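You operate a simulated robot arm through the tools that you are given. There is no shell and no other tool. Be economical: measure what you need, move in short steps, check, and stop when the job is done.

You run a simulated robot arm. Do the job below in one go: nothing can be reset, and whatever is moved stays where it is left.

JOB
Put the steel block on the sieve bench away on the grey island bench. Put the white pad on the long bench away on the open end of the green bench. Put the 75 mm spacer on the yellow base board. Open the tank lid, take the cube that says "92" from the grey basket and leave it on top of the taped carton on the sieve bench, then shut the lid. Any order will do. Set down upright: 75 mm spacer.

Only the result counts: the job must be done as asked and must still hold three seconds after the hand-in. Knocking over, shifting, dropping, spilling or breaking anything else fails it. Lids that push on must go on centred and level and be pressed home; caps that screw on are set level and turned clockwise until they are tight.

ROBOT AND FRAMES
A 7-joint arm with a fingered hand on a trunk, on a base that drives. Base frame: it is fixed to the floor where the robot stands at the start and does not move with it; the origin is under the middle of the robot, x ahead of it, y to its left, z up; the surface under the hand at the start is at about z = 0.74. Lengths are in m, angles in degrees, forces in N, time in s.
With the tool pointing down near the work surface it reaches from about 0.4 to 0.74 m from the robot's upright axis, wherever it stands. Its first joint turns from -166.0 to 166.0 degrees. Places, roughly: 75 mm spacer [-0.25, 2.25, 1]; cube [0.75, 1, 0.75]; grey island bench [-4.3, 3.8, 0.9]; open end of the green bench [-2.4, 6.4, 0.9]; steel block [0.5, -0.25, 0.75]; tank lid [0.7, 1.1, 0.9]; taped carton (17x14x12 cm) [0.5, 0.1, 0.8]; white pad (7x5x3 cm) [0.1, 5.6, 0.9]; yellow base board (17x25 cm) [0.16, 5.78, 0.9]. Payload 3.4 kg.
The TCP is the grasp point between the finger pads, 0.025 m short of the fingertips. In the tool frame z runs along the fingers and y along their closing line. Largest opening 0.088 m; the body of the gripper starts 0.029 m behind the TCP. The gripper is a hand of 3 fingers: y runs from the thumb to the fingers, the wrist lies at [-0.013, -0.106, -0.174] in the tool frame.
Orientation is told as [roll, pitch, yaw] about the base's x, y, z axes, in that order, counted from this pose: with the fingers straight down and the wrist toward the robot, the tool's x, y and z point along [0, 1, 0], [1, 0, 0] and [0, 0, -1] of the base frame.

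CONTROLS
- The arm moves only by the tool play_rows. Its arguments are lists of equal length, an entry for each row: "delta_pos": the shift along the tool's x, y, z in units of 20 mm (1.0 is 20 mm), a list of three; "rot": the turn, a rotation vector about the tool's x, y, z in units of 4 degrees (1.0 is 4 degrees), a list of three. In form: {"delta_pos": [[x, y, z], ...], "rot": [[wx, wy, wz], ...]}. A call has 1 to 8 rows; each row shifts and turns the commanded pose from where the row before left it, along the tool's axes as they then stand. A call with a number of a shift or a turn outside -1 to 1 is refused whole. Rows are played at 5 a second. More than 0.05 m and 8.6 degrees between two rows, and nothing of the call is played. A pose out of reach is approached as far as the arm can. The call stops where the force on the tool passes 40 N (or 10 N more than at its start, if that is more) or the arm is blocked; 0.2 s more then pass. In this call time passes only in rows, and 0.2 s behind the last. It gives the time, the measured TCP pose, the force on the tool (base axes), the opening and the grip force at its end, in the units of the frame above (readings bear some noise), with the torque about the TCP (base axes, N m) and any sound that the robot's microphone picked up, and new pictures: "views" is both (left out), scene, wrist or none.
- Cameras (640 x 400 px; columns grow to the right, rows downward): "scene" is now at [0.035, 0.1357, 1.3869]; the picture's right is [-0.10, -1.00, 0.00], its down [-0.58, 0.06, -0.82] and it looks along [0.81, -0.08, -0.58] (base axes); focal length 295 px, centre (320, 200). "wrist" rides on the gripper at [0.058, -0.085, -0.099] in the tool frame; the picture's right is [-0.67, 0.35, -0.66], its down [-0.69, -0.63, 0.37] and it looks along [-0.29, 0.69, 0.66] (tool axes); focal length 261 px, centre (320, 200). There is no depth. A picture from a camera that has moved, and an enlarged one, comes with that camera's place and axes in the base frame and with its lens. The place of the scene camera against the robot may be out by one fixed shift of up to 0.025 m in any direction.
- slide_trunk(by): slides the trunk up (or, below 0, down) by that many m; the arm and the scene camera ride with it, the base frame stays. It gives what a move gives, with no picture.
- roll_base(legs): drives the robot by 1 to 6 legs, each [ahead, left, turn to the left] in m, m and degrees, along the robot's own axes; the way and the turn of a leg run together, so that a leg with both is an arc; at most 1.5 m and 180 degrees a leg. The arm and the cameras ride along, it lands a little off, and it stops where it bumps. It gives what a move gives, and a new picture of the scene camera.
- move_fingers(index, middle, thumb_bend, thumb_turn): sets how far each is bent, from 0 (flat) to 1 (curled in); at 0.3 the hand is open as for a grip, at 0.7 the pads meet at the TCP. One left out holds its place. A second passes; each finger stops where it meets its share of the squeeze, and holds until it gets a number again. It is the only way to open and close the hand. It gives what a move gives, with no picture; readings hold the bend of each and the force on the fingers (four entries, about 0 where the hand has none), thumb and palm. thumb_turn goes from beside the hand (0) to across from the fingers (1), as for a grip.
- pan_tilt(pan, tilt): turns the head with the scene camera to pan (to the left, within 155 degrees either way) and tilt (down, from -29 to 69), counted from straight ahead of the robot. It gives what a move gives, and a new picture of the scene camera.
- enlarge(camera, box): a new picture of the part [left, top, right, bottom] of that camera's present view, enlarged. The clock stands still meanwhile.
- close_job(): hands the job in; it is judged then, once.

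Go step by step. Nothing tells you exact positions but the pictures and the camera data: compare them with the known pose of the tool, close in by small moves and look again before you grip or let go. The budget is 165 turns and 260 pictures, counting those below and the enlarged ones. Unless the task says otherwise, let go and move clear before handing in.

The tools are called after "Call:" by a JSON object that holds its "method" and its "body". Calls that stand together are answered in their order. play_rows: Moves the arm, as the interface text tells. Its arguments: {"type":"object","properties":{"delta_pos":{"type":"array","items":{"type":"array","items":{"type":"number"}}},"rot":{"type":"array","items":{"type":"array","items":{"type":"number"}}},"views":{"type":"string","enum":["both","scene","wrist","none"]}},"required":["delta_pos","rot"]} The other tools are called the same way: slide_trunk (by) slides the trunk up or down; move_fingers (index, middle, thumb_bend, thumb_turn) moves the fingers one by one; roll_base (legs) drives the base; pan_tilt (pan, tilt) turns the head that bears the scene camera; enlarge (camera, box) takes an enlarged picture of a part of a camera's view; close_job () hands the job in.

At the start:

```text
clock: 0.0
ee_pos: [0.4661, -0.0042, 1.0766]
tool_rot: [0.0, 0.0, 0.0]
force: [-0.3, 0.2, -0.7]
torque: [-0.01, -0.03, 0.04]
width: 0.0875
gripper_force: 0.0
shape: jaw
bend: [0.3, 0.3, 0.3, 0.98]
finger forces: [0.1, 0.1, 0.0, 0.0, 0.1, 0.0]
trunk travel left (down, up): [-0.4, 0.19]
robot x, y, heading: [0.0024, 0.0015, 0.0]
head pan, tilt: [-5.5, 35.3]
```

scene: 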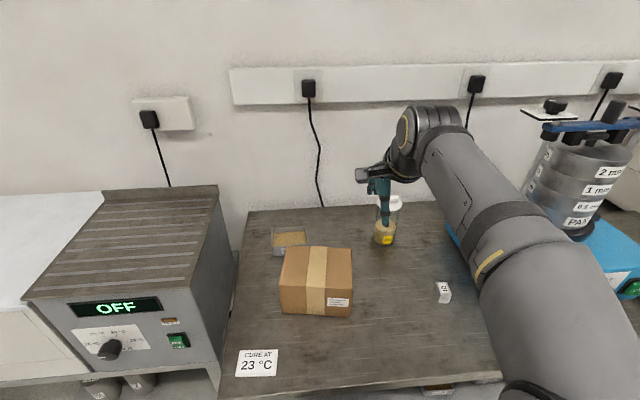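
wrist: 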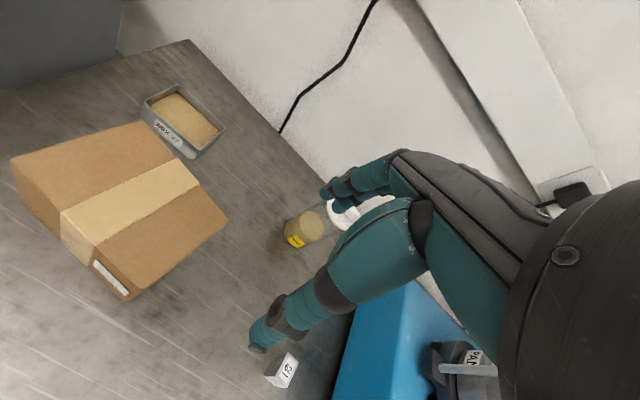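

I see the sieve bench with the taped carton, a jar and a small numbered cube, with the tank ("OFF") to the left. I'll look around first to find the steel block and the other stations.

Call:
{"method": "pan_tilt", "body": {"pan": -40, "tilt": 40}}

Call:
{"method": "pan_tilt", "body": {"pan": 50, "tilt": 30}}

Call:
{"method": "pan_tilt", "body": {"pan": 110, "tilt": 15}}

```text
clock: 1.0
ee_pos: [0.466, -0.004, 1.0775]
tool_rot: [0.0, 0.0, 0.0]
force: [-0.2, 0.0, -0.5]
torque: [-0.01, 0.04, 0.02]
width: 0.0876
gripper_force: 0.3
shape: jaw
bend: [0.3, 0.3, 0.3, 0.98]
finger forces: [0.0, 0.0, 0.0, 0.0, 0.0, 0.1]
trunk travel left (down, up): [-0.4, 0.19]
robot x, y, heading: [-0.0014, -0.0007, 0.2]
head pan, tilt: [-40.0, 40.0]
camera scene: at [0.0127, 0.0895, 1.3799], right [-0.64, -0.77, 0.0], down [-0.49, 0.41, -0.77], along [0.59, -0.49, -0.64], focal length 295 px, centre (320, 200)
```

scene: 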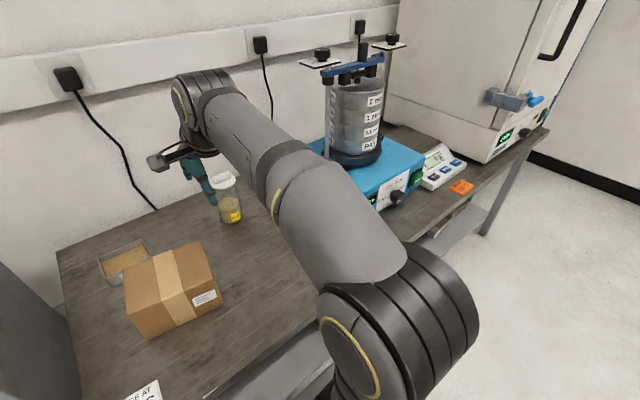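

```text
clock: 2.6
ee_pos: [0.466, -0.0042, 1.0798]
tool_rot: [0.0, 0.0, -0.1]
force: [0.4, 0.7, 0.5]
torque: [0.02, 0.0, 0.0]
width: 0.0876
gripper_force: 0.0
shape: jaw
bend: [0.3, 0.3, 0.3, 0.98]
finger forces: [0.0, 0.0, 0.0, 0.1, 0.0, 0.0]
trunk travel left (down, up): [-0.4, 0.19]
robot x, y, heading: [-0.0005, 0.0013, -0.1]
head pan, tilt: [50.0, 30.0]
camera scene: at [0.0057, 0.2134, 1.3952], right [0.77, -0.64, 0.0], down [-0.32, -0.38, -0.87], along [0.56, 0.66, -0.5], focal length 295 px, centre (320, 200)
```

scene: 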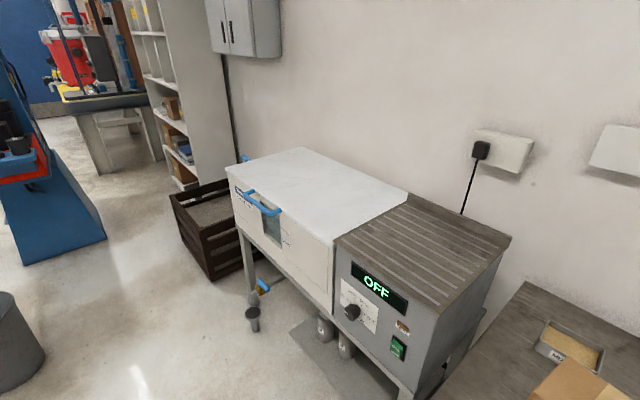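

```text
clock: 4.0
ee_pos: [0.4664, -0.0043, 1.0781]
tool_rot: [0.0, 0.0, 0.0]
force: [1.2, 0.1, -0.3]
torque: [-0.02, -0.03, -0.01]
width: 0.0879
gripper_force: 0.1
shape: jaw
bend: [0.3, 0.3, 0.3, 0.98]
finger forces: [0.1, 0.1, 0.0, 0.0, 0.0, 0.0]
trunk travel left (down, up): [-0.4, 0.19]
robot x, y, heading: [0.0006, 0.002, 0.1]
head pan, tilt: [110.0, 15.0]
camera scene: at [-0.0843, 0.2319, 1.4194], right [0.94, 0.34, 0.0], down [0.09, -0.24, -0.97], along [-0.33, 0.91, -0.26], focal length 295 px, centre (320, 200)
```

scene: 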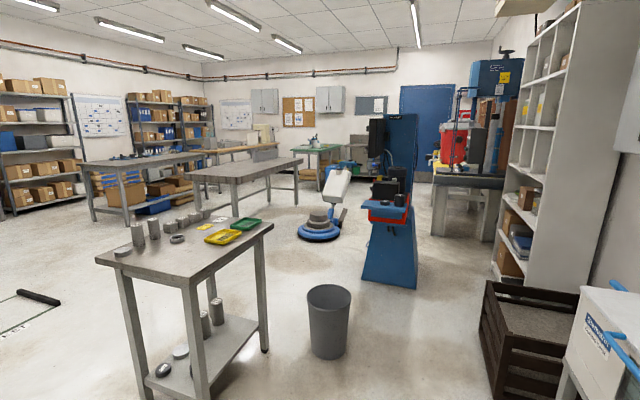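

The steel block looks to be at about (0.475, -0.22). I'll take a close look at it and the hand.

Call:
{"method": "pan_tilt", "body": {"pan": -15, "tilt": 50}}

Call:
{"method": "enlarge", "body": {"camera": "wrist", "box": [220, 320, 340, 400]}}

```text
clock: 6.0
ee_pos: [0.4664, -0.0044, 1.0783]
tool_rot: [0.1, -0.1, 0.0]
force: [0.2, 0.1, 0.5]
torque: [0.02, -0.01, 0.01]
width: 0.0873
gripper_force: 0.2
shape: jaw
bend: [0.3, 0.3, 0.3, 0.98]
finger forces: [0.1, 0.0, 0.1, 0.0, 0.1, 0.0]
trunk travel left (down, up): [-0.4, 0.19]
robot x, y, heading: [0.0001, 0.0016, -0.1]
head pan, tilt: [-15.0, 50.0]
camera scene: at [0.022, 0.1242, 1.3657], right [-0.26, -0.97, 0.0], down [-0.74, 0.2, -0.64], along [0.62, -0.17, -0.77], focal length 295 px, centre (320, 200)
```

scene: 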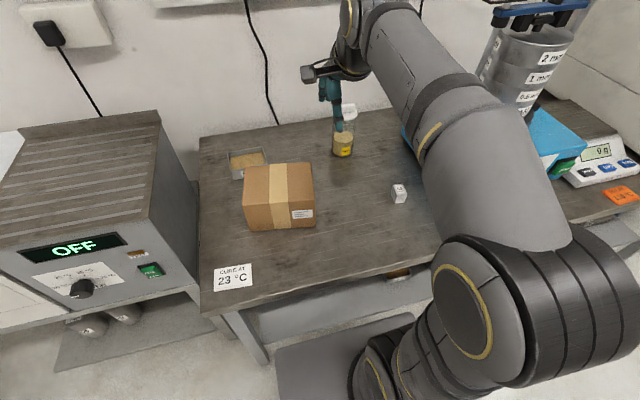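

```text
5.00 times, centred on (280, 360) of wrist
camera zoom: at [0.3814, 0.0529, 1.1775], right [0.35, -0.67, 0.66], down [-0.63, -0.69, -0.37], along [0.69, -0.29, -0.66], focal length 1303 px, centre (520, -600)
```

zoom: 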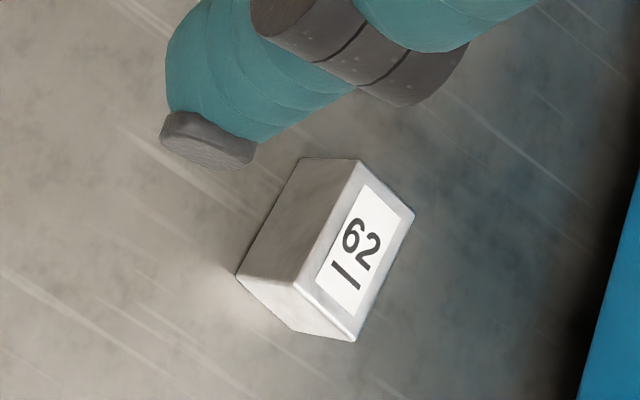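

The "62" cube at about (0.477, -0.217) matches the steel block's listed place. I'll do the tank first, so I'll raise the trunk for clearance and drive left alongside the tank.

Call:
{"method": "slide_trunk", "body": {"by": 0.15}}

Call:
{"method": "roll_base", "body": {"legs": [[0, 0.95, 0]]}}

Call:
{"method": "pan_tilt", "body": {"pan": 15, "tilt": 50}}

```text
clock: 7.8
ee_pos: [0.4664, -0.0041, 1.2287]
tool_rot: [0.0, 0.0, 0.0]
force: [0.0, -0.7, 0.2]
torque: [-0.01, -0.02, 0.04]
width: 0.0875
gripper_force: 0.0
shape: jaw
bend: [0.3, 0.3, 0.3, 0.98]
finger forces: [0.0, 0.0, 0.0, 0.0, 0.1, 0.0]
trunk travel left (down, up): [-0.55, 0.04]
robot x, y, heading: [0.0006, -0.0001, 0.0]
head pan, tilt: [-15.0, 50.0]
```

```text
clock: 12.8
ee_pos: [0.4697, 0.9535, 1.228]
tool_rot: [-0.1, 0.0, -0.5]
force: [0.3, 0.2, 0.0]
torque: [0.01, 0.0, 0.01]
width: 0.0877
gripper_force: 0.1
shape: jaw
bend: [0.3, 0.3, 0.3, 0.98]
finger forces: [0.0, 0.1, 0.0, 0.1, 0.0, 0.1]
trunk travel left (down, up): [-0.55, 0.04]
robot x, y, heading: [0.0061, 0.9597, -0.6]
head pan, tilt: [-15.0, 50.0]
camera scene: at [0.0274, 1.0863, 1.5156], right [-0.27, -0.96, 0.0], down [-0.74, 0.2, -0.64], along [0.62, -0.17, -0.77], focal length 295 px, centre (320, 200)
```

scene: 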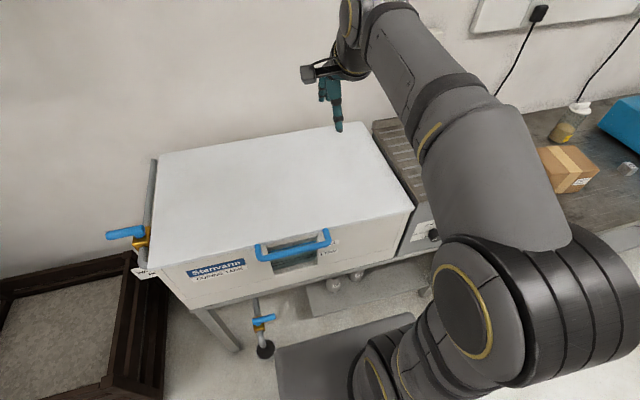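

```text
clock: 13.7
ee_pos: [0.4694, 0.9531, 1.2281]
tool_rot: [0.0, 0.0, -0.5]
force: [-0.1, 0.0, -0.6]
torque: [0.04, -0.03, 0.01]
width: 0.0876
gripper_force: 0.0
shape: jaw
bend: [0.3, 0.3, 0.3, 0.98]
finger forces: [0.1, 0.0, 0.0, 0.1, 0.0, 0.1]
trunk travel left (down, up): [-0.55, 0.04]
robot x, y, heading: [0.0022, 0.963, -0.2]
head pan, tilt: [15.0, 50.0]
camera scene: at [0.0278, 1.1259, 1.5157], right [0.25, -0.97, 0.0], down [-0.74, -0.19, -0.64], along [0.62, 0.16, -0.77], focal length 295 px, centre (320, 200)
```

scene: 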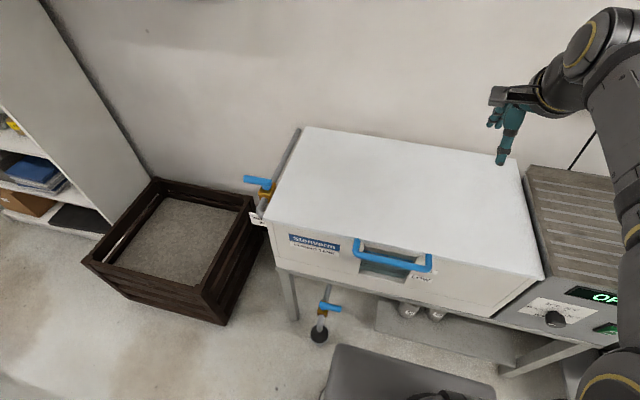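

The tank lid has a blue handle on its front. I'll take a close look at how the lid sits.

Call:
{"method": "enlarge", "body": {"camera": "scene", "box": [240, 180, 560, 340]}}

Call:
{"method": "enlarge", "body": {"camera": "scene", "box": [340, 220, 450, 290]}}

```text
2.00 times, centred on (400, 260) of scene
camera zoom: at [0.0278, 1.1259, 1.5157], right [0.25, -0.97, 0.0], down [-0.74, -0.19, -0.64], along [0.62, 0.16, -0.77], focal length 590 px, centre (160, 80)
```

zoom: 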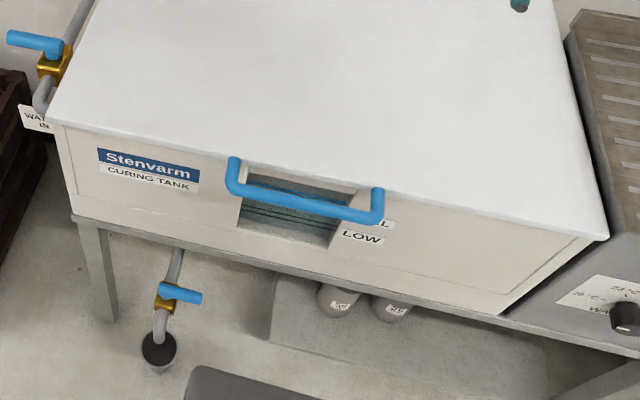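

```text
5.71 times, centred on (395, 255) of scene
camera zoom: at [0.0278, 1.1259, 1.5157], right [0.25, -0.97, 0.0], down [-0.74, -0.19, -0.64], along [0.62, 0.16, -0.77], focal length 1687 px, centre (-109, -114)
```

zoom: 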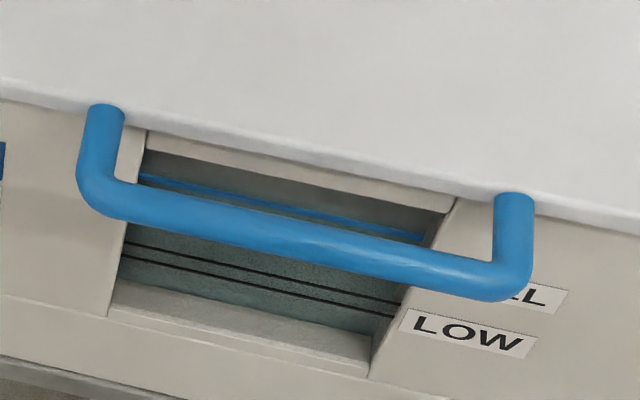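

The handle bar runs along y at about (0.40, 1.04, 0.89). I'll pitch the hand forward to grip the bar from the front and line up in y.

Call:
{"method": "play_rows", "body": {"delta_pos": [[0.55, -0.3, 0], [0.55, -0.3, 0], [0.55, -0.3, 0], [0.55, -0.3, 0], [0.55, -0.3, 0], [0.55, -0.3, 0], [0.55, -0.3, 0], [0.55, -0.3, 0]], "rot": [[-1, 0, 0], [-1, 0, 0], [-1, 0, 0], [-1, 0, 0], [-1, 0, 0], [-1, 0, 0], [-1, 0, 0], [-1, 0, 0]], "views": "none"}}

Call:
{"method": "play_rows", "body": {"delta_pos": [[0, -1, 0], [0, -1, 0], [0, -1, 0], [0, 0, 0.7], [0, 0, 0.7], [0, 0, 0.7]], "rot": [[-1, 0, 0], [-1, 0, 0], [-1, 0, 0], [0, 0, 0], [0, 0, 0], [0, 0, 0]]}}

```text
clock: 15.5
ee_pos: [0.4239, 1.0427, 1.2161]
tool_rot: [0.0, -32.1, -0.5]
force: [-0.3, -0.8, 1.0]
torque: [0.01, -0.01, 0.0]
width: 0.088
gripper_force: 0.1
shape: jaw
bend: [0.3, 0.3, 0.3, 0.98]
finger forces: [0.0, 0.0, 0.0, 0.0, 0.0, 0.0]
trunk travel left (down, up): [-0.55, 0.04]
robot x, y, heading: [0.0028, 0.9639, -0.6]
head pan, tilt: [15.0, 50.0]
```

```text
clock: 16.2
ee_pos: [0.4074, 1.0418, 1.134]
tool_rot: [2.5, -30.1, -1.7]
force: [-0.5, -0.3, -0.4]
torque: [-0.03, 0.01, 0.03]
width: 0.0877
gripper_force: 0.1
shape: jaw
bend: [0.3, 0.3, 0.3, 0.98]
finger forces: [0.1, 0.1, 0.0, 0.0, 0.0, 0.0]
out of reach, approached as far as the arm can: row 3
trunk travel left (down, up): [-0.55, 0.04]
robot x, y, heading: [0.0058, 0.9654, -0.6]
head pan, tilt: [15.0, 50.0]
stopped in row 3: the arm was blocked; the commanded pose is now the measured one
camera scene: at [0.0279, 1.1259, 1.5153], right [0.25, -0.97, 0.0], down [-0.74, -0.19, -0.64], along [0.62, 0.16, -0.77], focal length 295 px, centre (320, 200)
camera wrist: at [0.2853, 1.0993, 1.18], right [-0.03, -0.7, 0.72], down [-0.37, -0.66, -0.66], along [0.93, -0.28, -0.23], focal length 261 px, centre (320, 200)
```

scene: 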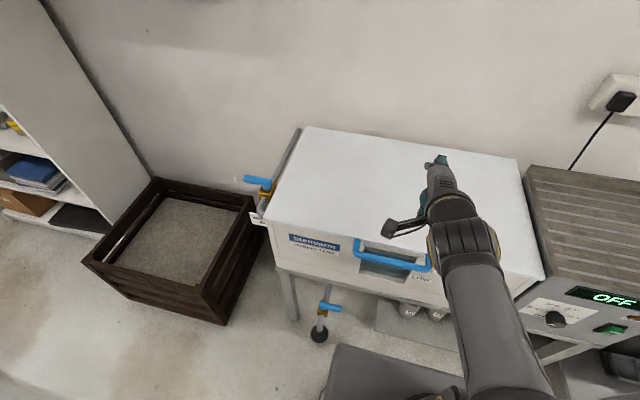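
wrist: 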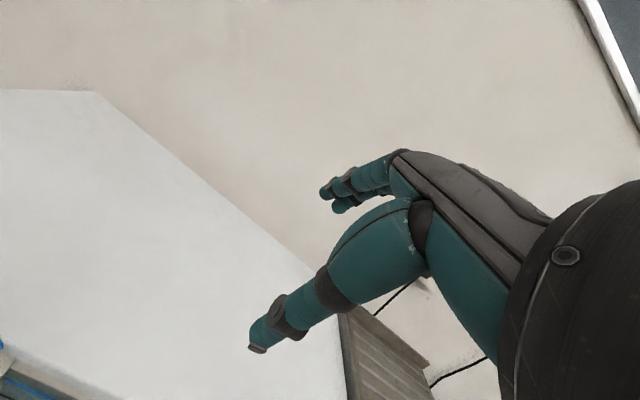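

The arm is cramped this close in, so I'll back the base 0.2 m and then continue the pitch.

Call:
{"method": "roll_base", "body": {"legs": [[-0.2, 0, 0]]}}

Call:
{"method": "play_rows", "body": {"delta_pos": [[0, 0, 0], [0, 0, 0], [0, 0, 0], [0, 0, 0]], "rot": [[-1, 0, 0], [-1, 0, 0], [-1, 0, 0], [-0.6, 0, 0]]}}

```text
clock: 17.8
ee_pos: [0.2055, 1.0446, 1.1357]
tool_rot: [2.4, -30.1, -1.6]
force: [0.3, 0.1, 0.2]
torque: [-0.01, 0.05, 0.0]
width: 0.0876
gripper_force: 0.0
shape: jaw
bend: [0.3, 0.3, 0.3, 0.98]
finger forces: [0.0, 0.0, 0.1, 0.0, 0.0, 0.0]
trunk travel left (down, up): [-0.55, 0.04]
robot x, y, heading: [-0.1974, 0.9664, -0.6]
head pan, tilt: [15.0, 50.0]
camera scene: at [-0.1738, 1.1278, 1.5158], right [0.25, -0.97, 0.0], down [-0.74, -0.19, -0.64], along [0.62, 0.16, -0.77], focal length 295 px, centre (320, 200)
```

scene: 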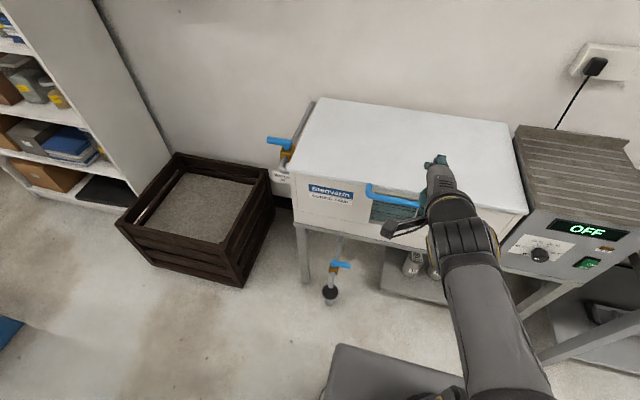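

```text
clock: 19.0
ee_pos: [0.2237, 1.1001, 1.1462]
tool_rot: [6.3, -41.9, 2.3]
force: [-0.6, -0.3, 0.3]
torque: [0.01, -0.03, 0.03]
width: 0.0876
gripper_force: 0.0
shape: jaw
bend: [0.3, 0.3, 0.3, 0.98]
finger forces: [0.1, 0.1, 0.0, 0.0, 0.1, 0.0]
out of reach, approached as far as the arm can: row 1, 2, 3, 4
trunk travel left (down, up): [-0.55, 0.04]
robot x, y, heading: [-0.1967, 0.9644, -0.5]
head pan, tilt: [15.0, 50.0]
stopped in row 4: the arm was blocked; the commanded pose is now the measured one
camera scene: at [-0.1731, 1.1277, 1.5155], right [0.25, -0.97, 0.0], down [-0.74, -0.19, -0.64], along [0.62, 0.16, -0.77], focal length 295 px, centre (320, 200)
camera wrist: at [0.0905, 1.1412, 1.1691], right [-0.1, -0.74, 0.66], down [-0.15, -0.65, -0.75], along [0.98, -0.17, -0.05], focal length 261 px, centre (320, 200)
```

scene: 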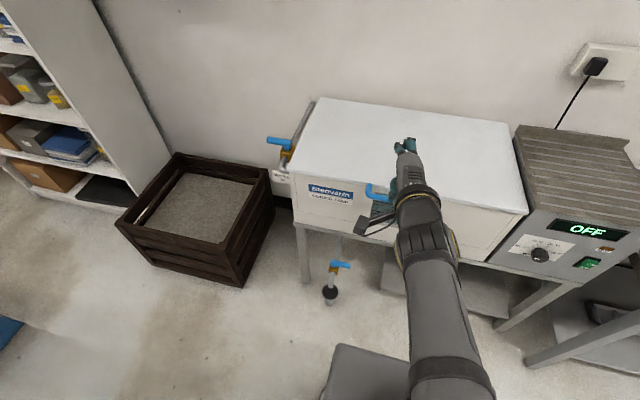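
wrist: 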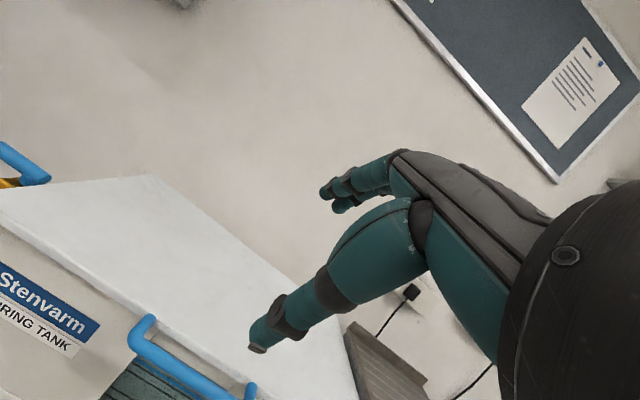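

The arm needs extending. I'll go forward over the front of the lid at safe height while straightening the roll.

Call:
{"method": "play_rows", "body": {"delta_pos": [[-0.4, 0.8, 0.72], [-0.4, 0.8, 0.72], [-0.4, 0.8, 0.72], [-0.4, 0.8, 0.72], [-0.4, 0.8, 0.72], [-0.4, 0.8, 0.72]], "rot": [[-0.1, -0.4, 0.1], [-0.1, -0.4, 0.1], [-0.1, -0.4, 0.1], [-0.1, -0.4, 0.1], [0, -0.3, 0], [0, 0, 0]]}}

```text
clock: 20.4
ee_pos: [0.3568, 1.0579, 1.1494]
tool_rot: [0.0, -43.3, -0.2]
force: [-0.7, -0.8, -0.5]
torque: [0.03, -0.02, -0.03]
width: 0.0878
gripper_force: 0.0
shape: jaw
bend: [0.3, 0.3, 0.3, 0.98]
finger forces: [0.1, 0.0, 0.0, 0.0, 0.1, 0.0]
trunk travel left (down, up): [-0.55, 0.04]
robot x, y, heading: [-0.197, 0.9651, -0.4]
head pan, tilt: [15.0, 50.0]
camera scene: at [-0.1726, 1.1275, 1.5157], right [0.25, -0.97, 0.0], down [-0.74, -0.19, -0.64], along [0.62, 0.16, -0.77], focal length 295 px, centre (320, 200)
camera wrist: at [0.2288, 1.115, 1.1625], right [-0.2, -0.67, 0.72], down [-0.21, -0.68, -0.7], along [0.96, -0.29, 0.0], focal length 261 px, centre (320, 200)
```

scene: 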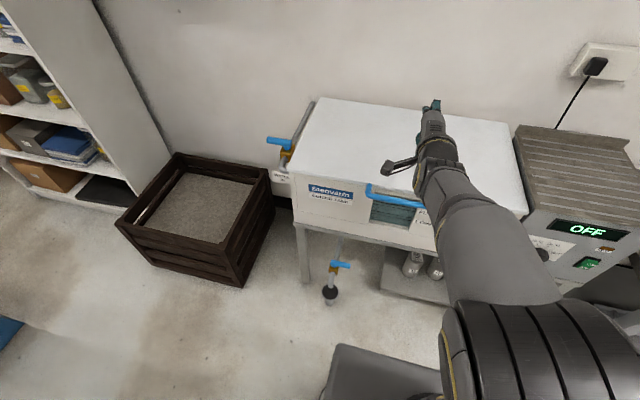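
wrist: 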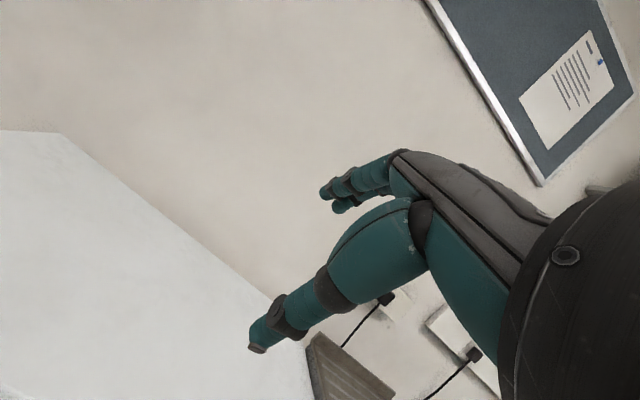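

I need the handle's height more accurately, so I'll back off and lower the hand to see it level with the wrist camera.

Call:
{"method": "play_rows", "body": {"delta_pos": [[0, -1, 0.4], [0, -1, 0.5], [0, -1, 0.5], [0, -1, 0.6], [0, -1, 0.6], [0, -1, 0.6], [0, -1, 0.6], [0, -1, 0.6]], "rot": [[0, 0, 0], [0, 0, 0], [0, 0, 0], [0, 0, 0], [0, 0, 0], [0, 0, 0], [0, 0, 0], [0, 0, 0]]}}

```text
clock: 22.2
ee_pos: [0.301, 1.0575, 0.9744]
tool_rot: [0.1, -43.4, -0.1]
force: [0.0, 0.3, 0.7]
torque: [-0.02, 0.02, 0.0]
width: 0.0874
gripper_force: 0.0
shape: jaw
bend: [0.3, 0.3, 0.3, 0.98]
finger forces: [0.1, 0.0, 0.0, 0.0, 0.0, 0.1]
trunk travel left (down, up): [-0.55, 0.04]
robot x, y, heading: [-0.1949, 0.9631, -0.5]
head pan, tilt: [15.0, 50.0]
camera scene: at [-0.1729, 1.128, 1.5157], right [0.25, -0.97, 0.0], down [-0.74, -0.19, -0.64], along [0.62, 0.16, -0.77], focal length 295 px, centre (320, 200)
camera wrist: at [0.1711, 1.115, 0.9876], right [-0.2, -0.67, 0.72], down [-0.21, -0.68, -0.7], along [0.96, -0.29, 0.0], focal length 261 px, centre (320, 200)
```

scene: 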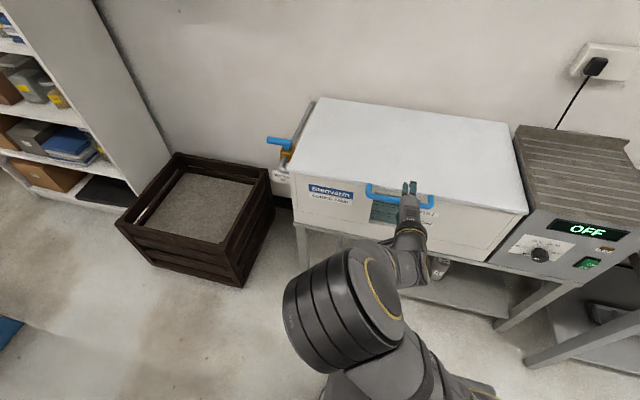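
wrist: 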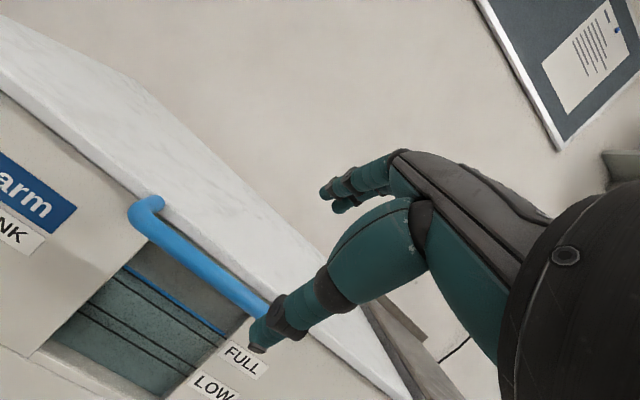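

The bar is near (0.405, y 0.955–1.146, z 0.875), which is straight along the tool axis. I'll narrow the hand and advance most of the way.

Call:
{"method": "move_fingers", "body": {"index": 0.48, "middle": 0.48, "thumb_bend": 0.42}}

Call:
{"method": "play_rows", "body": {"delta_pos": [[0, 0.05, 0.9], [0, 0.05, 0.9], [0, 0.05, 0.9], [0, 0.05, 0.9], [0, 0.05, 0.9]], "rot": [[0, 0, 0], [0, 0, 0], [0, 0, 0], [0, 0, 0], [0, 0, 0]]}}

Call:
{"method": "enlarge", "body": {"camera": "scene", "box": [340, 140, 480, 230]}}

```text
clock: 23.2
ee_pos: [0.3001, 1.0571, 0.9731]
tool_rot: [0.0, -43.3, -0.2]
force: [0.1, 1.1, 0.1]
torque: [-0.04, -0.02, 0.03]
width: 0.0536
gripper_force: 0.1
shape: fingers
bend: [0.48, 0.48, 0.42, 0.98]
finger forces: [0.0, 0.0, 0.0, 0.0, 0.0, 0.0]
trunk travel left (down, up): [-0.55, 0.04]
robot x, y, heading: [-0.1948, 0.9674, -0.6]
head pan, tilt: [15.0, 50.0]
```

```text
clock: 24.4
ee_pos: [0.366, 1.0597, 0.9126]
tool_rot: [0.1, -43.4, -0.1]
force: [0.5, 0.5, -0.1]
torque: [0.02, 0.01, 0.0]
width: 0.0533
gripper_force: 0.1
shape: fingers
bend: [0.48, 0.48, 0.42, 0.98]
finger forces: [0.1, 0.1, 0.0, 0.1, 0.0, 0.1]
trunk travel left (down, up): [-0.55, 0.04]
robot x, y, heading: [-0.1932, 0.9641, -0.4]
head pan, tilt: [15.0, 50.0]
camera scene: at [-0.1728, 1.1279, 1.5157], right [0.25, -0.97, 0.0], down [-0.74, -0.19, -0.64], along [0.62, 0.16, -0.77], focal length 295 px, centre (320, 200)
camera wrist: at [0.2376, 1.1161, 0.9263], right [-0.2, -0.67, 0.72], down [-0.21, -0.68, -0.7], along [0.96, -0.29, 0.0], focal length 261 px, centre (320, 200)
```

scene: 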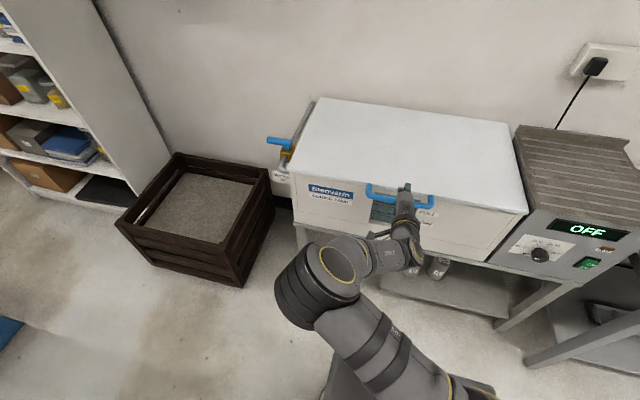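
wrist: 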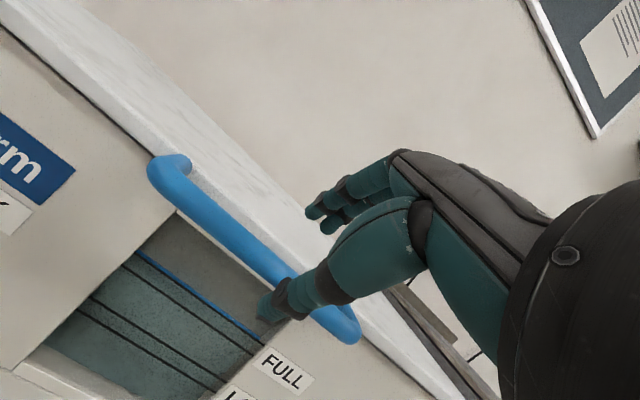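

```text
4.44 times, centred on (410, 185) of scene
camera zoom: at [-0.1728, 1.1279, 1.5157], right [0.25, -0.97, 0.0], down [-0.74, -0.19, -0.64], along [0.62, 0.16, -0.77], focal length 1312 px, centre (-80, 267)
```

zoom: 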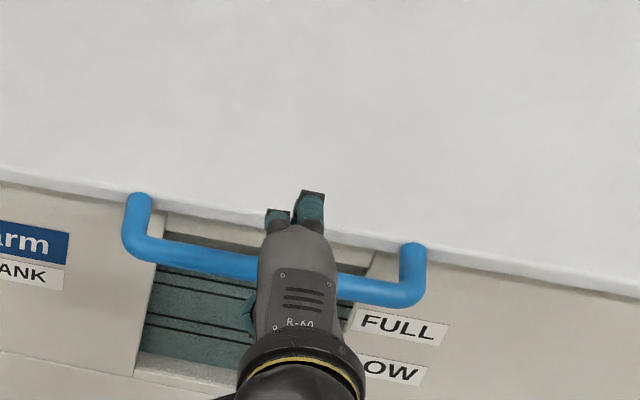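

The bar still looks centred, about 7 cm ahead along the tool. I'll advance 5 cm and check.

Call:
{"method": "play_rows", "body": {"delta_pos": [[0, 0.1, 0.8], [0, 0.1, 0.8], [0, 0.1, 0.8]], "rot": [[0, 0, 0], [0, 0, 0], [0, 0, 0]]}}

Call:
{"method": "enlarge", "body": {"camera": "wrist", "box": [140, 130, 400, 370]}}

```text
clock: 25.2
ee_pos: [0.404, 1.0581, 0.8809]
tool_rot: [0.0, -43.3, -0.2]
force: [0.6, 0.8, -0.5]
torque: [-0.02, -0.03, 0.0]
width: 0.0532
gripper_force: 0.0
shape: fingers
bend: [0.48, 0.48, 0.42, 0.98]
finger forces: [0.1, 0.1, 0.0, 0.1, 0.1, 0.0]
trunk travel left (down, up): [-0.55, 0.04]
robot x, y, heading: [-0.1944, 0.964, -0.5]
head pan, tilt: [15.0, 50.0]
camera scene: at [-0.1729, 1.1278, 1.5157], right [0.25, -0.97, 0.0], down [-0.74, -0.19, -0.64], along [0.62, 0.16, -0.77], focal length 295 px, centre (320, 200)
camera wrist: at [0.2745, 1.1153, 0.8951], right [-0.2, -0.67, 0.72], down [-0.21, -0.68, -0.7], along [0.96, -0.29, 0.0], focal length 261 px, centre (320, 200)
```

scene: 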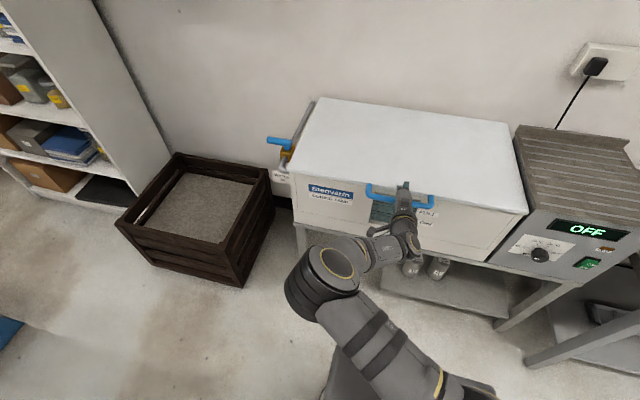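
wrist: 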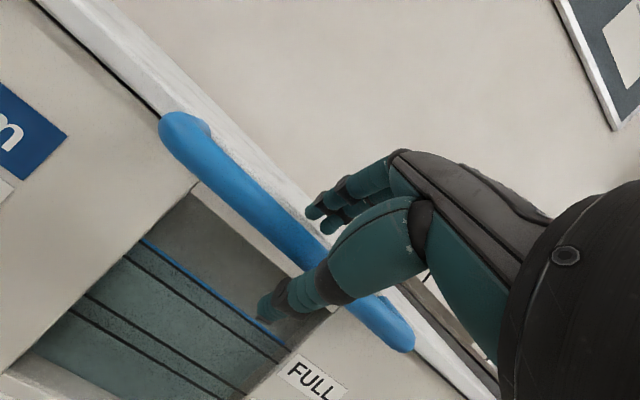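

```text
1.67 times, centred on (270, 250) of wrist
camera zoom: at [0.2745, 1.1153, 0.8951], right [-0.2, -0.67, 0.72], down [-0.21, -0.68, -0.7], along [0.96, -0.29, 0.0], focal length 434 px, centre (403, 117)
```

zoom: 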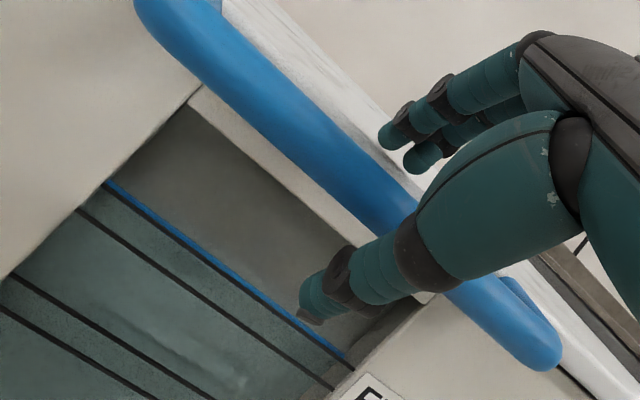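

The bar now sits between thumb and fingers, about 1 cm ahead. I'll advance a touch and close.

Call:
{"method": "play_rows", "body": {"delta_pos": [[0, 0, 0.3], [0, 0, 0.3]], "rot": [[0, 0, 0], [0, 0, 0]], "views": "none"}}

Call:
{"method": "move_fingers", "body": {"index": 0.7, "middle": 0.7, "thumb_bend": 0.7}}

Call:
{"method": "enlarge", "body": {"camera": "wrist", "box": [140, 130, 400, 370]}}

```text
clock: 25.8
ee_pos: [0.4106, 1.0574, 0.8755]
tool_rot: [0.2, -43.6, -0.3]
force: [-9.0, -0.3, 13.2]
torque: [-0.04, -0.57, 0.02]
width: 0.055
gripper_force: 6.7
shape: fingers
bend: [0.46, 0.45, 0.42, 0.98]
finger forces: [6.7, 6.9, 0.1, 0.1, 0.0, 0.0]
trunk travel left (down, up): [-0.55, 0.04]
robot x, y, heading: [-0.1999, 0.9628, -0.8]
head pan, tilt: [15.0, 50.0]
```

```text
clock: 26.8
ee_pos: [0.4093, 1.0579, 0.8757]
tool_rot: [0.1, -43.8, -0.1]
force: [-5.7, -0.4, 26.8]
torque: [-0.14, -1.58, 0.03]
width: 0.0339
gripper_force: 22.6
shape: fingers
bend: [0.47, 0.47, 0.62, 0.97]
finger forces: [15.7, 20.0, 0.1, 0.1, 9.0, 0.0]
trunk travel left (down, up): [-0.55, 0.04]
robot x, y, heading: [-0.1968, 0.9639, -0.4]
head pan, tilt: [15.0, 50.0]
```

```text
1.67 times, centred on (270, 250) of wrist
camera zoom: at [0.2807, 1.1148, 0.8889], right [-0.2, -0.67, 0.71], down [-0.2, -0.68, -0.7], along [0.96, -0.29, 0.0], focal length 434 px, centre (403, 117)
```

zoom: 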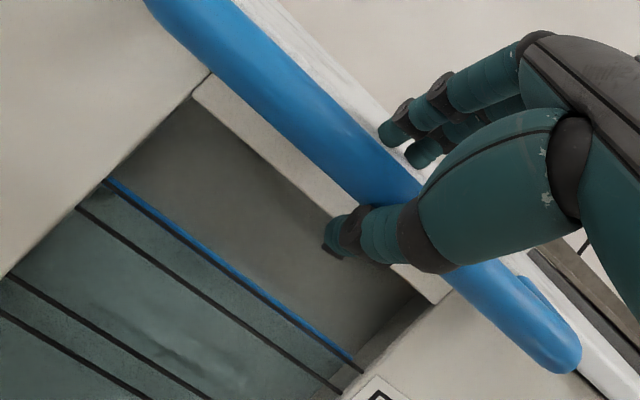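

The fingers are pressing on the lid edge instead of behind the bar. I'll back off, pre-bend the fingers so they slip into the gap behind the bar, and re-enter.

Call:
{"method": "move_fingers", "body": {"index": 0.4, "middle": 0.4, "thumb_bend": 0.35}}

Call:
{"method": "play_rows", "body": {"delta_pos": [[0, 0, -0.8], [0, 0, -0.8], [0, -0.3, 0]], "rot": [[0, 0, 0], [0, 0, 0], [0, 0, 0]], "views": "none"}}

Call:
{"method": "move_fingers", "body": {"index": 0.58, "middle": 0.58}}

Call:
{"method": "play_rows", "body": {"delta_pos": [[0, 0, 0.5], [0, 0, 0.5]], "rot": [[0, 0, 0], [0, 0, 0]], "views": "wrist"}}

Call:
{"method": "enlarge", "body": {"camera": "wrist", "box": [200, 130, 400, 330]}}

```text
clock: 27.8
ee_pos: [0.4127, 1.0574, 0.8722]
tool_rot: [0.0, -43.3, -0.1]
force: [-0.2, -0.2, -0.1]
torque: [-0.01, -0.06, -0.01]
width: 0.0687
gripper_force: 0.4
shape: fingers
bend: [0.4, 0.4, 0.35, 0.97]
finger forces: [0.2, 0.4, 0.0, 0.0, 0.1, 0.0]
trunk travel left (down, up): [-0.55, 0.04]
robot x, y, heading: [-0.1994, 0.9636, -0.7]
head pan, tilt: [15.0, 50.0]
```

```text
clock: 28.6
ee_pos: [0.386, 1.0569, 0.8915]
tool_rot: [0.0, -43.4, -0.1]
force: [-0.8, -1.0, -0.4]
torque: [-0.02, -0.01, 0.01]
width: 0.0687
gripper_force: 0.1
shape: fingers
bend: [0.4, 0.4, 0.35, 0.97]
finger forces: [0.0, 0.0, 0.1, 0.1, 0.1, 0.0]
trunk travel left (down, up): [-0.55, 0.04]
robot x, y, heading: [-0.1976, 0.9633, -0.6]
head pan, tilt: [15.0, 50.0]
```

```text
clock: 29.6
ee_pos: [0.3861, 1.0574, 0.8917]
tool_rot: [0.0, -43.3, -0.1]
force: [0.1, -0.1, -0.3]
torque: [0.02, 0.01, 0.0]
width: 0.0499
gripper_force: 0.1
shape: fingers
bend: [0.57, 0.57, 0.35, 0.97]
finger forces: [0.0, 0.0, 0.0, 0.1, 0.0, 0.1]
trunk travel left (down, up): [-0.55, 0.04]
robot x, y, heading: [-0.1989, 0.9609, -0.3]
head pan, tilt: [15.0, 50.0]
```

```text
clock: 30.2
ee_pos: [0.3988, 1.0573, 0.8774]
tool_rot: [0.0, -43.4, -0.2]
force: [0.4, 0.1, -0.2]
torque: [0.01, -0.01, 0.01]
width: 0.0499
gripper_force: 0.0
shape: fingers
bend: [0.57, 0.57, 0.35, 0.97]
finger forces: [0.1, 0.1, 0.0, 0.1, 0.1, 0.0]
trunk travel left (down, up): [-0.55, 0.04]
robot x, y, heading: [-0.1941, 0.9631, -0.5]
head pan, tilt: [15.0, 50.0]
camera wrist: at [0.2704, 1.1154, 0.8913], right [-0.2, -0.67, 0.72], down [-0.21, -0.68, -0.7], along [0.96, -0.29, 0.0], focal length 261 px, centre (320, 200)
```

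wrist: 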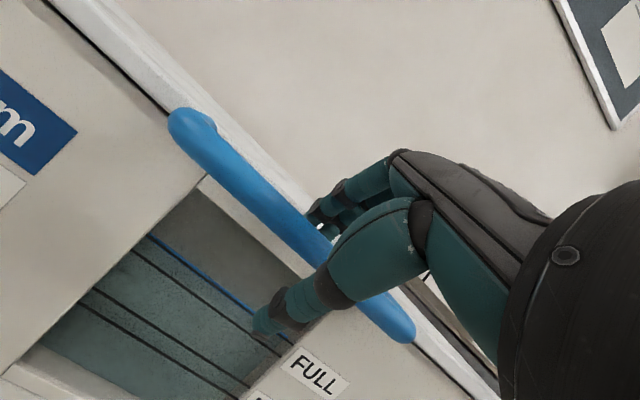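

```text
2.00 times, centred on (300, 230) of wrist
camera zoom: at [0.2704, 1.1154, 0.8913], right [-0.2, -0.67, 0.72], down [-0.21, -0.68, -0.7], along [0.96, -0.29, 0.0], focal length 521 px, centre (360, 140)
```

zoom: 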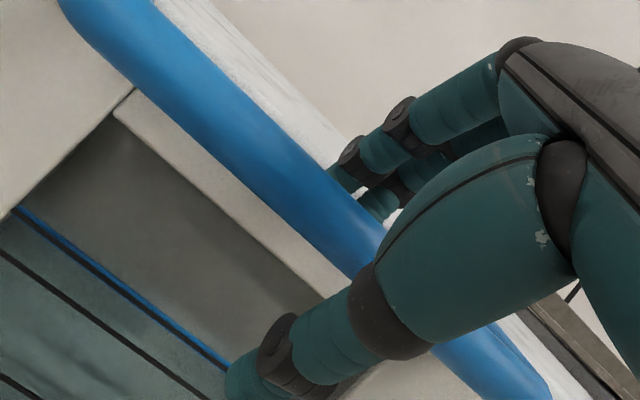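

The fingertips are now going in behind the bar. I'll advance about 1 cm and close.

Call:
{"method": "play_rows", "body": {"delta_pos": [[0, 0, 0.3], [0, 0, 0.3]], "rot": [[0, 0, 0], [0, 0, 0]], "views": "none"}}

Call:
{"method": "move_fingers", "body": {"index": 0.75, "middle": 0.75, "thumb_bend": 0.75}}

Call:
{"method": "enlarge", "body": {"camera": "wrist", "box": [200, 130, 400, 330]}}

```text
clock: 30.8
ee_pos: [0.4079, 1.0583, 0.8684]
tool_rot: [0.0, -43.3, -0.3]
force: [-0.5, -0.3, -0.5]
torque: [0.01, -0.01, -0.01]
width: 0.0503
gripper_force: 0.1
shape: fingers
bend: [0.57, 0.57, 0.35, 0.97]
finger forces: [0.1, 0.4, 0.1, 0.0, 0.1, 0.0]
trunk travel left (down, up): [-0.55, 0.04]
robot x, y, heading: [-0.1943, 0.9644, -0.5]
head pan, tilt: [15.0, 50.0]
```

```text
clock: 31.8
ee_pos: [0.4077, 1.057, 0.8686]
tool_rot: [-0.1, -43.2, -0.1]
force: [-0.1, -0.9, -2.5]
torque: [-0.01, -0.02, 0.0]
width: 0.0002
gripper_force: 0.6
shape: fingers
bend: [0.75, 0.75, 0.7, 0.97]
finger forces: [0.0, 0.0, 0.0, 0.0, 1.8, 0.0]
trunk travel left (down, up): [-0.55, 0.04]
robot x, y, heading: [-0.1952, 0.9639, -0.3]
head pan, tilt: [15.0, 50.0]
```

```text
2.00 times, centred on (300, 230) of wrist
camera zoom: at [0.2786, 1.1151, 0.8823], right [-0.2, -0.67, 0.72], down [-0.21, -0.68, -0.7], along [0.96, -0.29, 0.0], focal length 521 px, centre (360, 140)
```

zoom: 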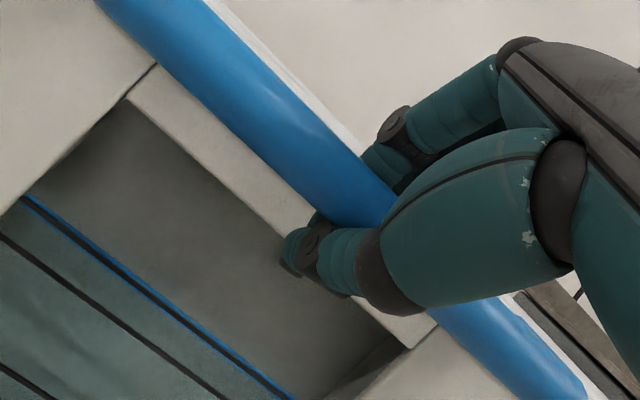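

The fingers have closed in a loop behind and under the bar. I'll lift gently along the lid's arc.

Call:
{"method": "play_rows", "body": {"delta_pos": [[0, 0.5, -0.53], [0, 0.5, -0.53], [0, 0.5, -0.53]], "rot": [[0, 0, 0], [0, 0, 0], [0, 0, 0]]}}

```text
clock: 32.6
ee_pos: [0.4083, 1.0588, 0.9121]
tool_rot: [0.1, -43.3, -0.1]
force: [1.2, -0.2, -3.2]
torque: [0.02, -0.05, -0.03]
width: 0.0
gripper_force: 2.1
shape: fingers
bend: [0.75, 0.75, 0.7, 0.97]
finger forces: [0.5, 0.4, 0.0, 0.0, 2.4, 0.0]
trunk travel left (down, up): [-0.55, 0.04]
robot x, y, heading: [-0.1995, 0.9638, -0.6]
head pan, tilt: [15.0, 50.0]
camera scene: at [-0.1724, 1.1279, 1.5156], right [0.25, -0.97, 0.0], down [-0.74, -0.19, -0.64], along [0.62, 0.16, -0.77], focal length 295 px, centre (320, 200)
camera wrist: at [0.279, 1.115, 0.9257], right [-0.2, -0.67, 0.72], down [-0.21, -0.69, -0.7], along [0.96, -0.29, 0.0], focal length 261 px, centre (320, 200)
```

scene: 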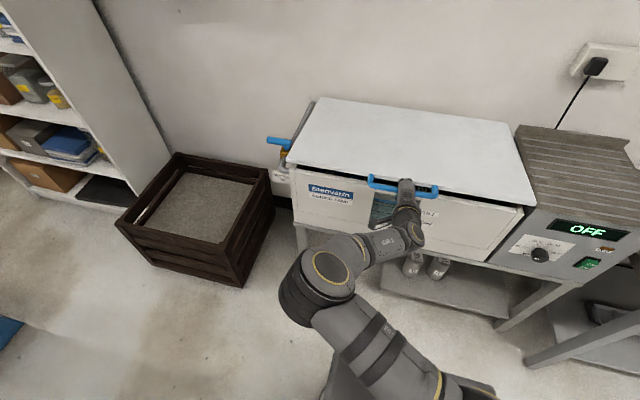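
wrist: 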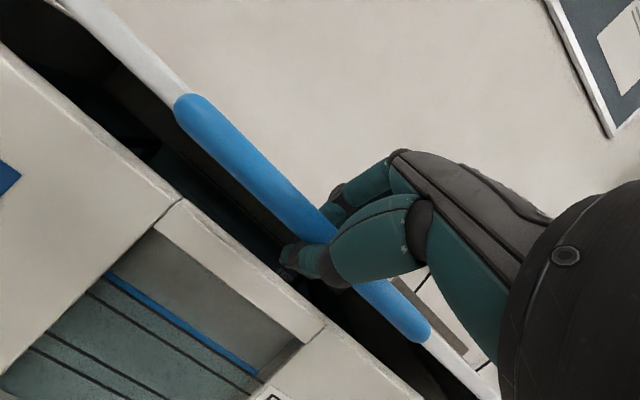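

The lid opens easily with about 3 N. I'll continue along the arc.

Call:
{"method": "play_rows", "body": {"delta_pos": [[0, 0.774, -0.633], [0, 0.804, -0.595], [0, 0.833, -0.553], [0, 0.859, -0.512], [0, 0.883, -0.469], [0, 0.906, -0.424], [0, 0.925, -0.379], [0, 0.943, -0.334]], "rot": [[0, 0, 0], [0, 0, 0], [0, 0, 0], [0, 0, 0], [0, 0, 0], [0, 0, 0], [0, 0, 0], [0, 0, 0]]}}

```text
clock: 34.4
ee_pos: [0.4549, 1.0565, 1.0641]
tool_rot: [0.1, -43.5, -0.1]
force: [-0.2, 0.4, -0.3]
torque: [0.0, -0.02, -0.02]
width: 0.0
gripper_force: 0.5
shape: fingers
bend: [0.75, 0.75, 0.71, 0.97]
finger forces: [0.0, 0.1, 0.0, 0.0, 0.3, 0.0]
trunk travel left (down, up): [-0.55, 0.04]
robot x, y, heading: [-0.1966, 0.9668, -0.5]
head pan, tilt: [15.0, 50.0]
camera scene: at [-0.1729, 1.1277, 1.5157], right [0.25, -0.97, 0.0], down [-0.74, -0.19, -0.64], along [0.62, 0.16, -0.77], focal length 295 px, centre (320, 200)
camera wrist: at [0.3263, 1.1146, 1.0785], right [-0.2, -0.67, 0.72], down [-0.21, -0.68, -0.7], along [0.96, -0.29, 0.0], focal length 261 px, centre (320, 200)
```

scene: 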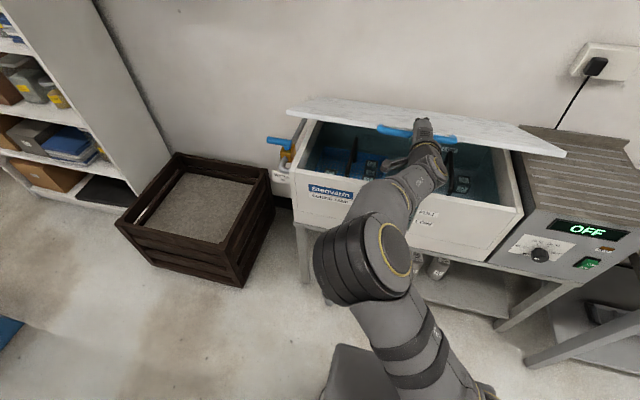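
wrist: 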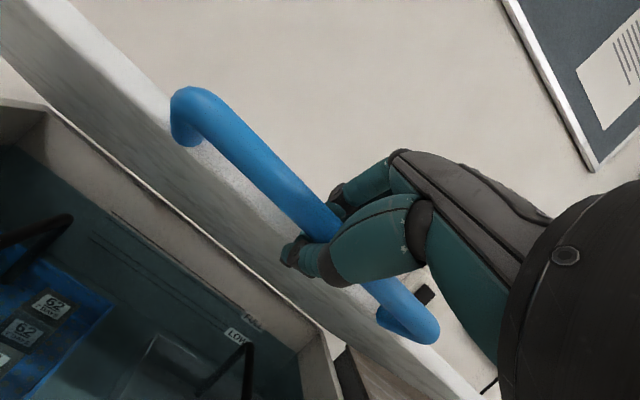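

The lid stays light, at about 28° now. I'll continue to about 50°.

Call:
{"method": "play_rows", "body": {"delta_pos": [[0, 0.958, -0.286], [0, 0.971, -0.239], [0, 0.982, -0.189], [0, 0.99, -0.141], [0, 0.996, -0.092], [0, 0.999, -0.044], [0, 1, 0.007], [0, 0.998, 0.056]], "rot": [[0, 0, 0], [0, 0, 0], [0, 0, 0], [0, 0, 0], [0, 0, 0], [0, 0, 0], [0, 0, 0], [0, 0, 0]]}}

```text
clock: 36.2
ee_pos: [0.5487, 1.0574, 1.1854]
tool_rot: [0.1, -44.6, -0.2]
force: [-7.9, 0.4, 8.3]
torque: [0.07, 0.1, 0.06]
width: 0.0
gripper_force: 9.4
shape: fingers
bend: [0.75, 0.75, 0.72, 0.97]
finger forces: [0.0, 0.0, 0.0, 0.0, 18.2, 0.0]
out of reach, approached as far as the arm can: row 8
trunk travel left (down, up): [-0.55, 0.04]
robot x, y, heading: [-0.1979, 0.9629, -0.7]
head pan, tilt: [15.0, 50.0]
camera scene: at [-0.1762, 1.1279, 1.5158], right [0.25, -0.97, 0.0], down [-0.74, -0.19, -0.64], along [0.62, 0.16, -0.76], focal length 295 px, centre (320, 200)
camera wrist: at [0.4193, 1.1143, 1.1973], right [-0.21, -0.67, 0.71], down [-0.19, -0.68, -0.7], along [0.96, -0.28, 0.01], focal length 261 px, centre (320, 200)
```

scene: 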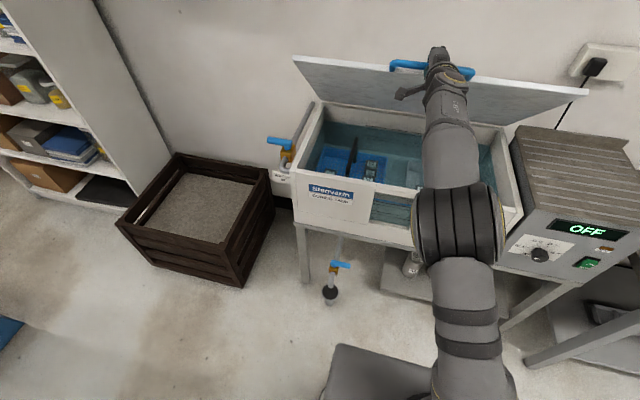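
wrist: 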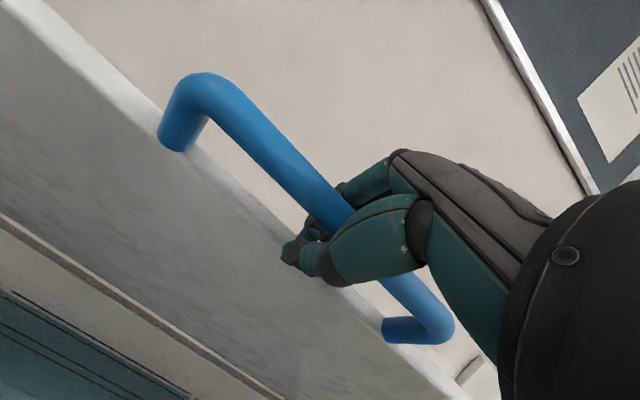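

The force is mostly radial, with almost no tangential load, so the hinge seems to hold the lid by friction. I'll release the thumb a little to test that.

Call:
{"method": "play_rows", "body": {"delta_pos": [[0, -0.3, -0.3]], "rot": [[0, 0, 0]], "views": "none"}}

Call:
{"method": "move_fingers", "body": {"thumb_bend": 0.62}}

Call:
{"method": "play_rows", "body": {"delta_pos": [[0, -0.2, 0]], "rot": [[0, 0, 0]], "views": "wrist"}}

```text
clock: 36.6
ee_pos: [0.5468, 1.0573, 1.1838]
tool_rot: [0.2, -43.8, -0.1]
force: [-4.9, 0.0, 7.0]
torque: [0.06, -0.01, 0.02]
width: 0.0
gripper_force: 7.9
shape: fingers
bend: [0.75, 0.75, 0.72, 0.97]
finger forces: [0.0, 0.1, 0.0, 0.0, 15.8, 0.0]
out of reach, approached as far as the arm can: row 1
trunk travel left (down, up): [-0.55, 0.04]
robot x, y, heading: [-0.1952, 0.9633, -0.5]
head pan, tilt: [15.0, 50.0]
```

```text
clock: 37.6
ee_pos: [0.5474, 1.0576, 1.1856]
tool_rot: [0.2, -43.9, -0.1]
force: [-7.7, 1.5, 7.5]
torque: [0.07, 0.08, 0.08]
width: 0.0001
gripper_force: 5.9
shape: fingers
bend: [0.75, 0.75, 0.65, 0.97]
finger forces: [0.0, 0.0, 0.0, 0.0, 11.7, 0.0]
trunk travel left (down, up): [-0.55, 0.04]
robot x, y, heading: [-0.1955, 0.966, -0.4]
head pan, tilt: [15.0, 50.0]
```

```text
clock: 38.0
ee_pos: [0.5449, 1.0571, 1.1811]
tool_rot: [0.1, -43.5, -0.1]
force: [-7.1, 1.1, 7.6]
torque: [0.06, 0.08, 0.07]
width: 0.0
gripper_force: 5.3
shape: fingers
bend: [0.75, 0.75, 0.65, 0.97]
finger forces: [0.1, 0.0, 0.1, 0.1, 11.6, 0.0]
trunk travel left (down, up): [-0.55, 0.04]
robot x, y, heading: [-0.1963, 0.9645, -0.6]
head pan, tilt: [15.0, 50.0]
camera wrist: at [0.4156, 1.1151, 1.1958], right [-0.2, -0.67, 0.72], down [-0.21, -0.69, -0.7], along [0.96, -0.29, 0.0], focal length 261 px, centre (320, 200)
```

wrist: 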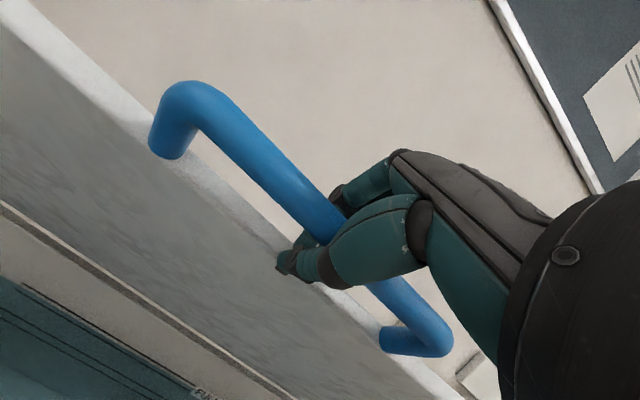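

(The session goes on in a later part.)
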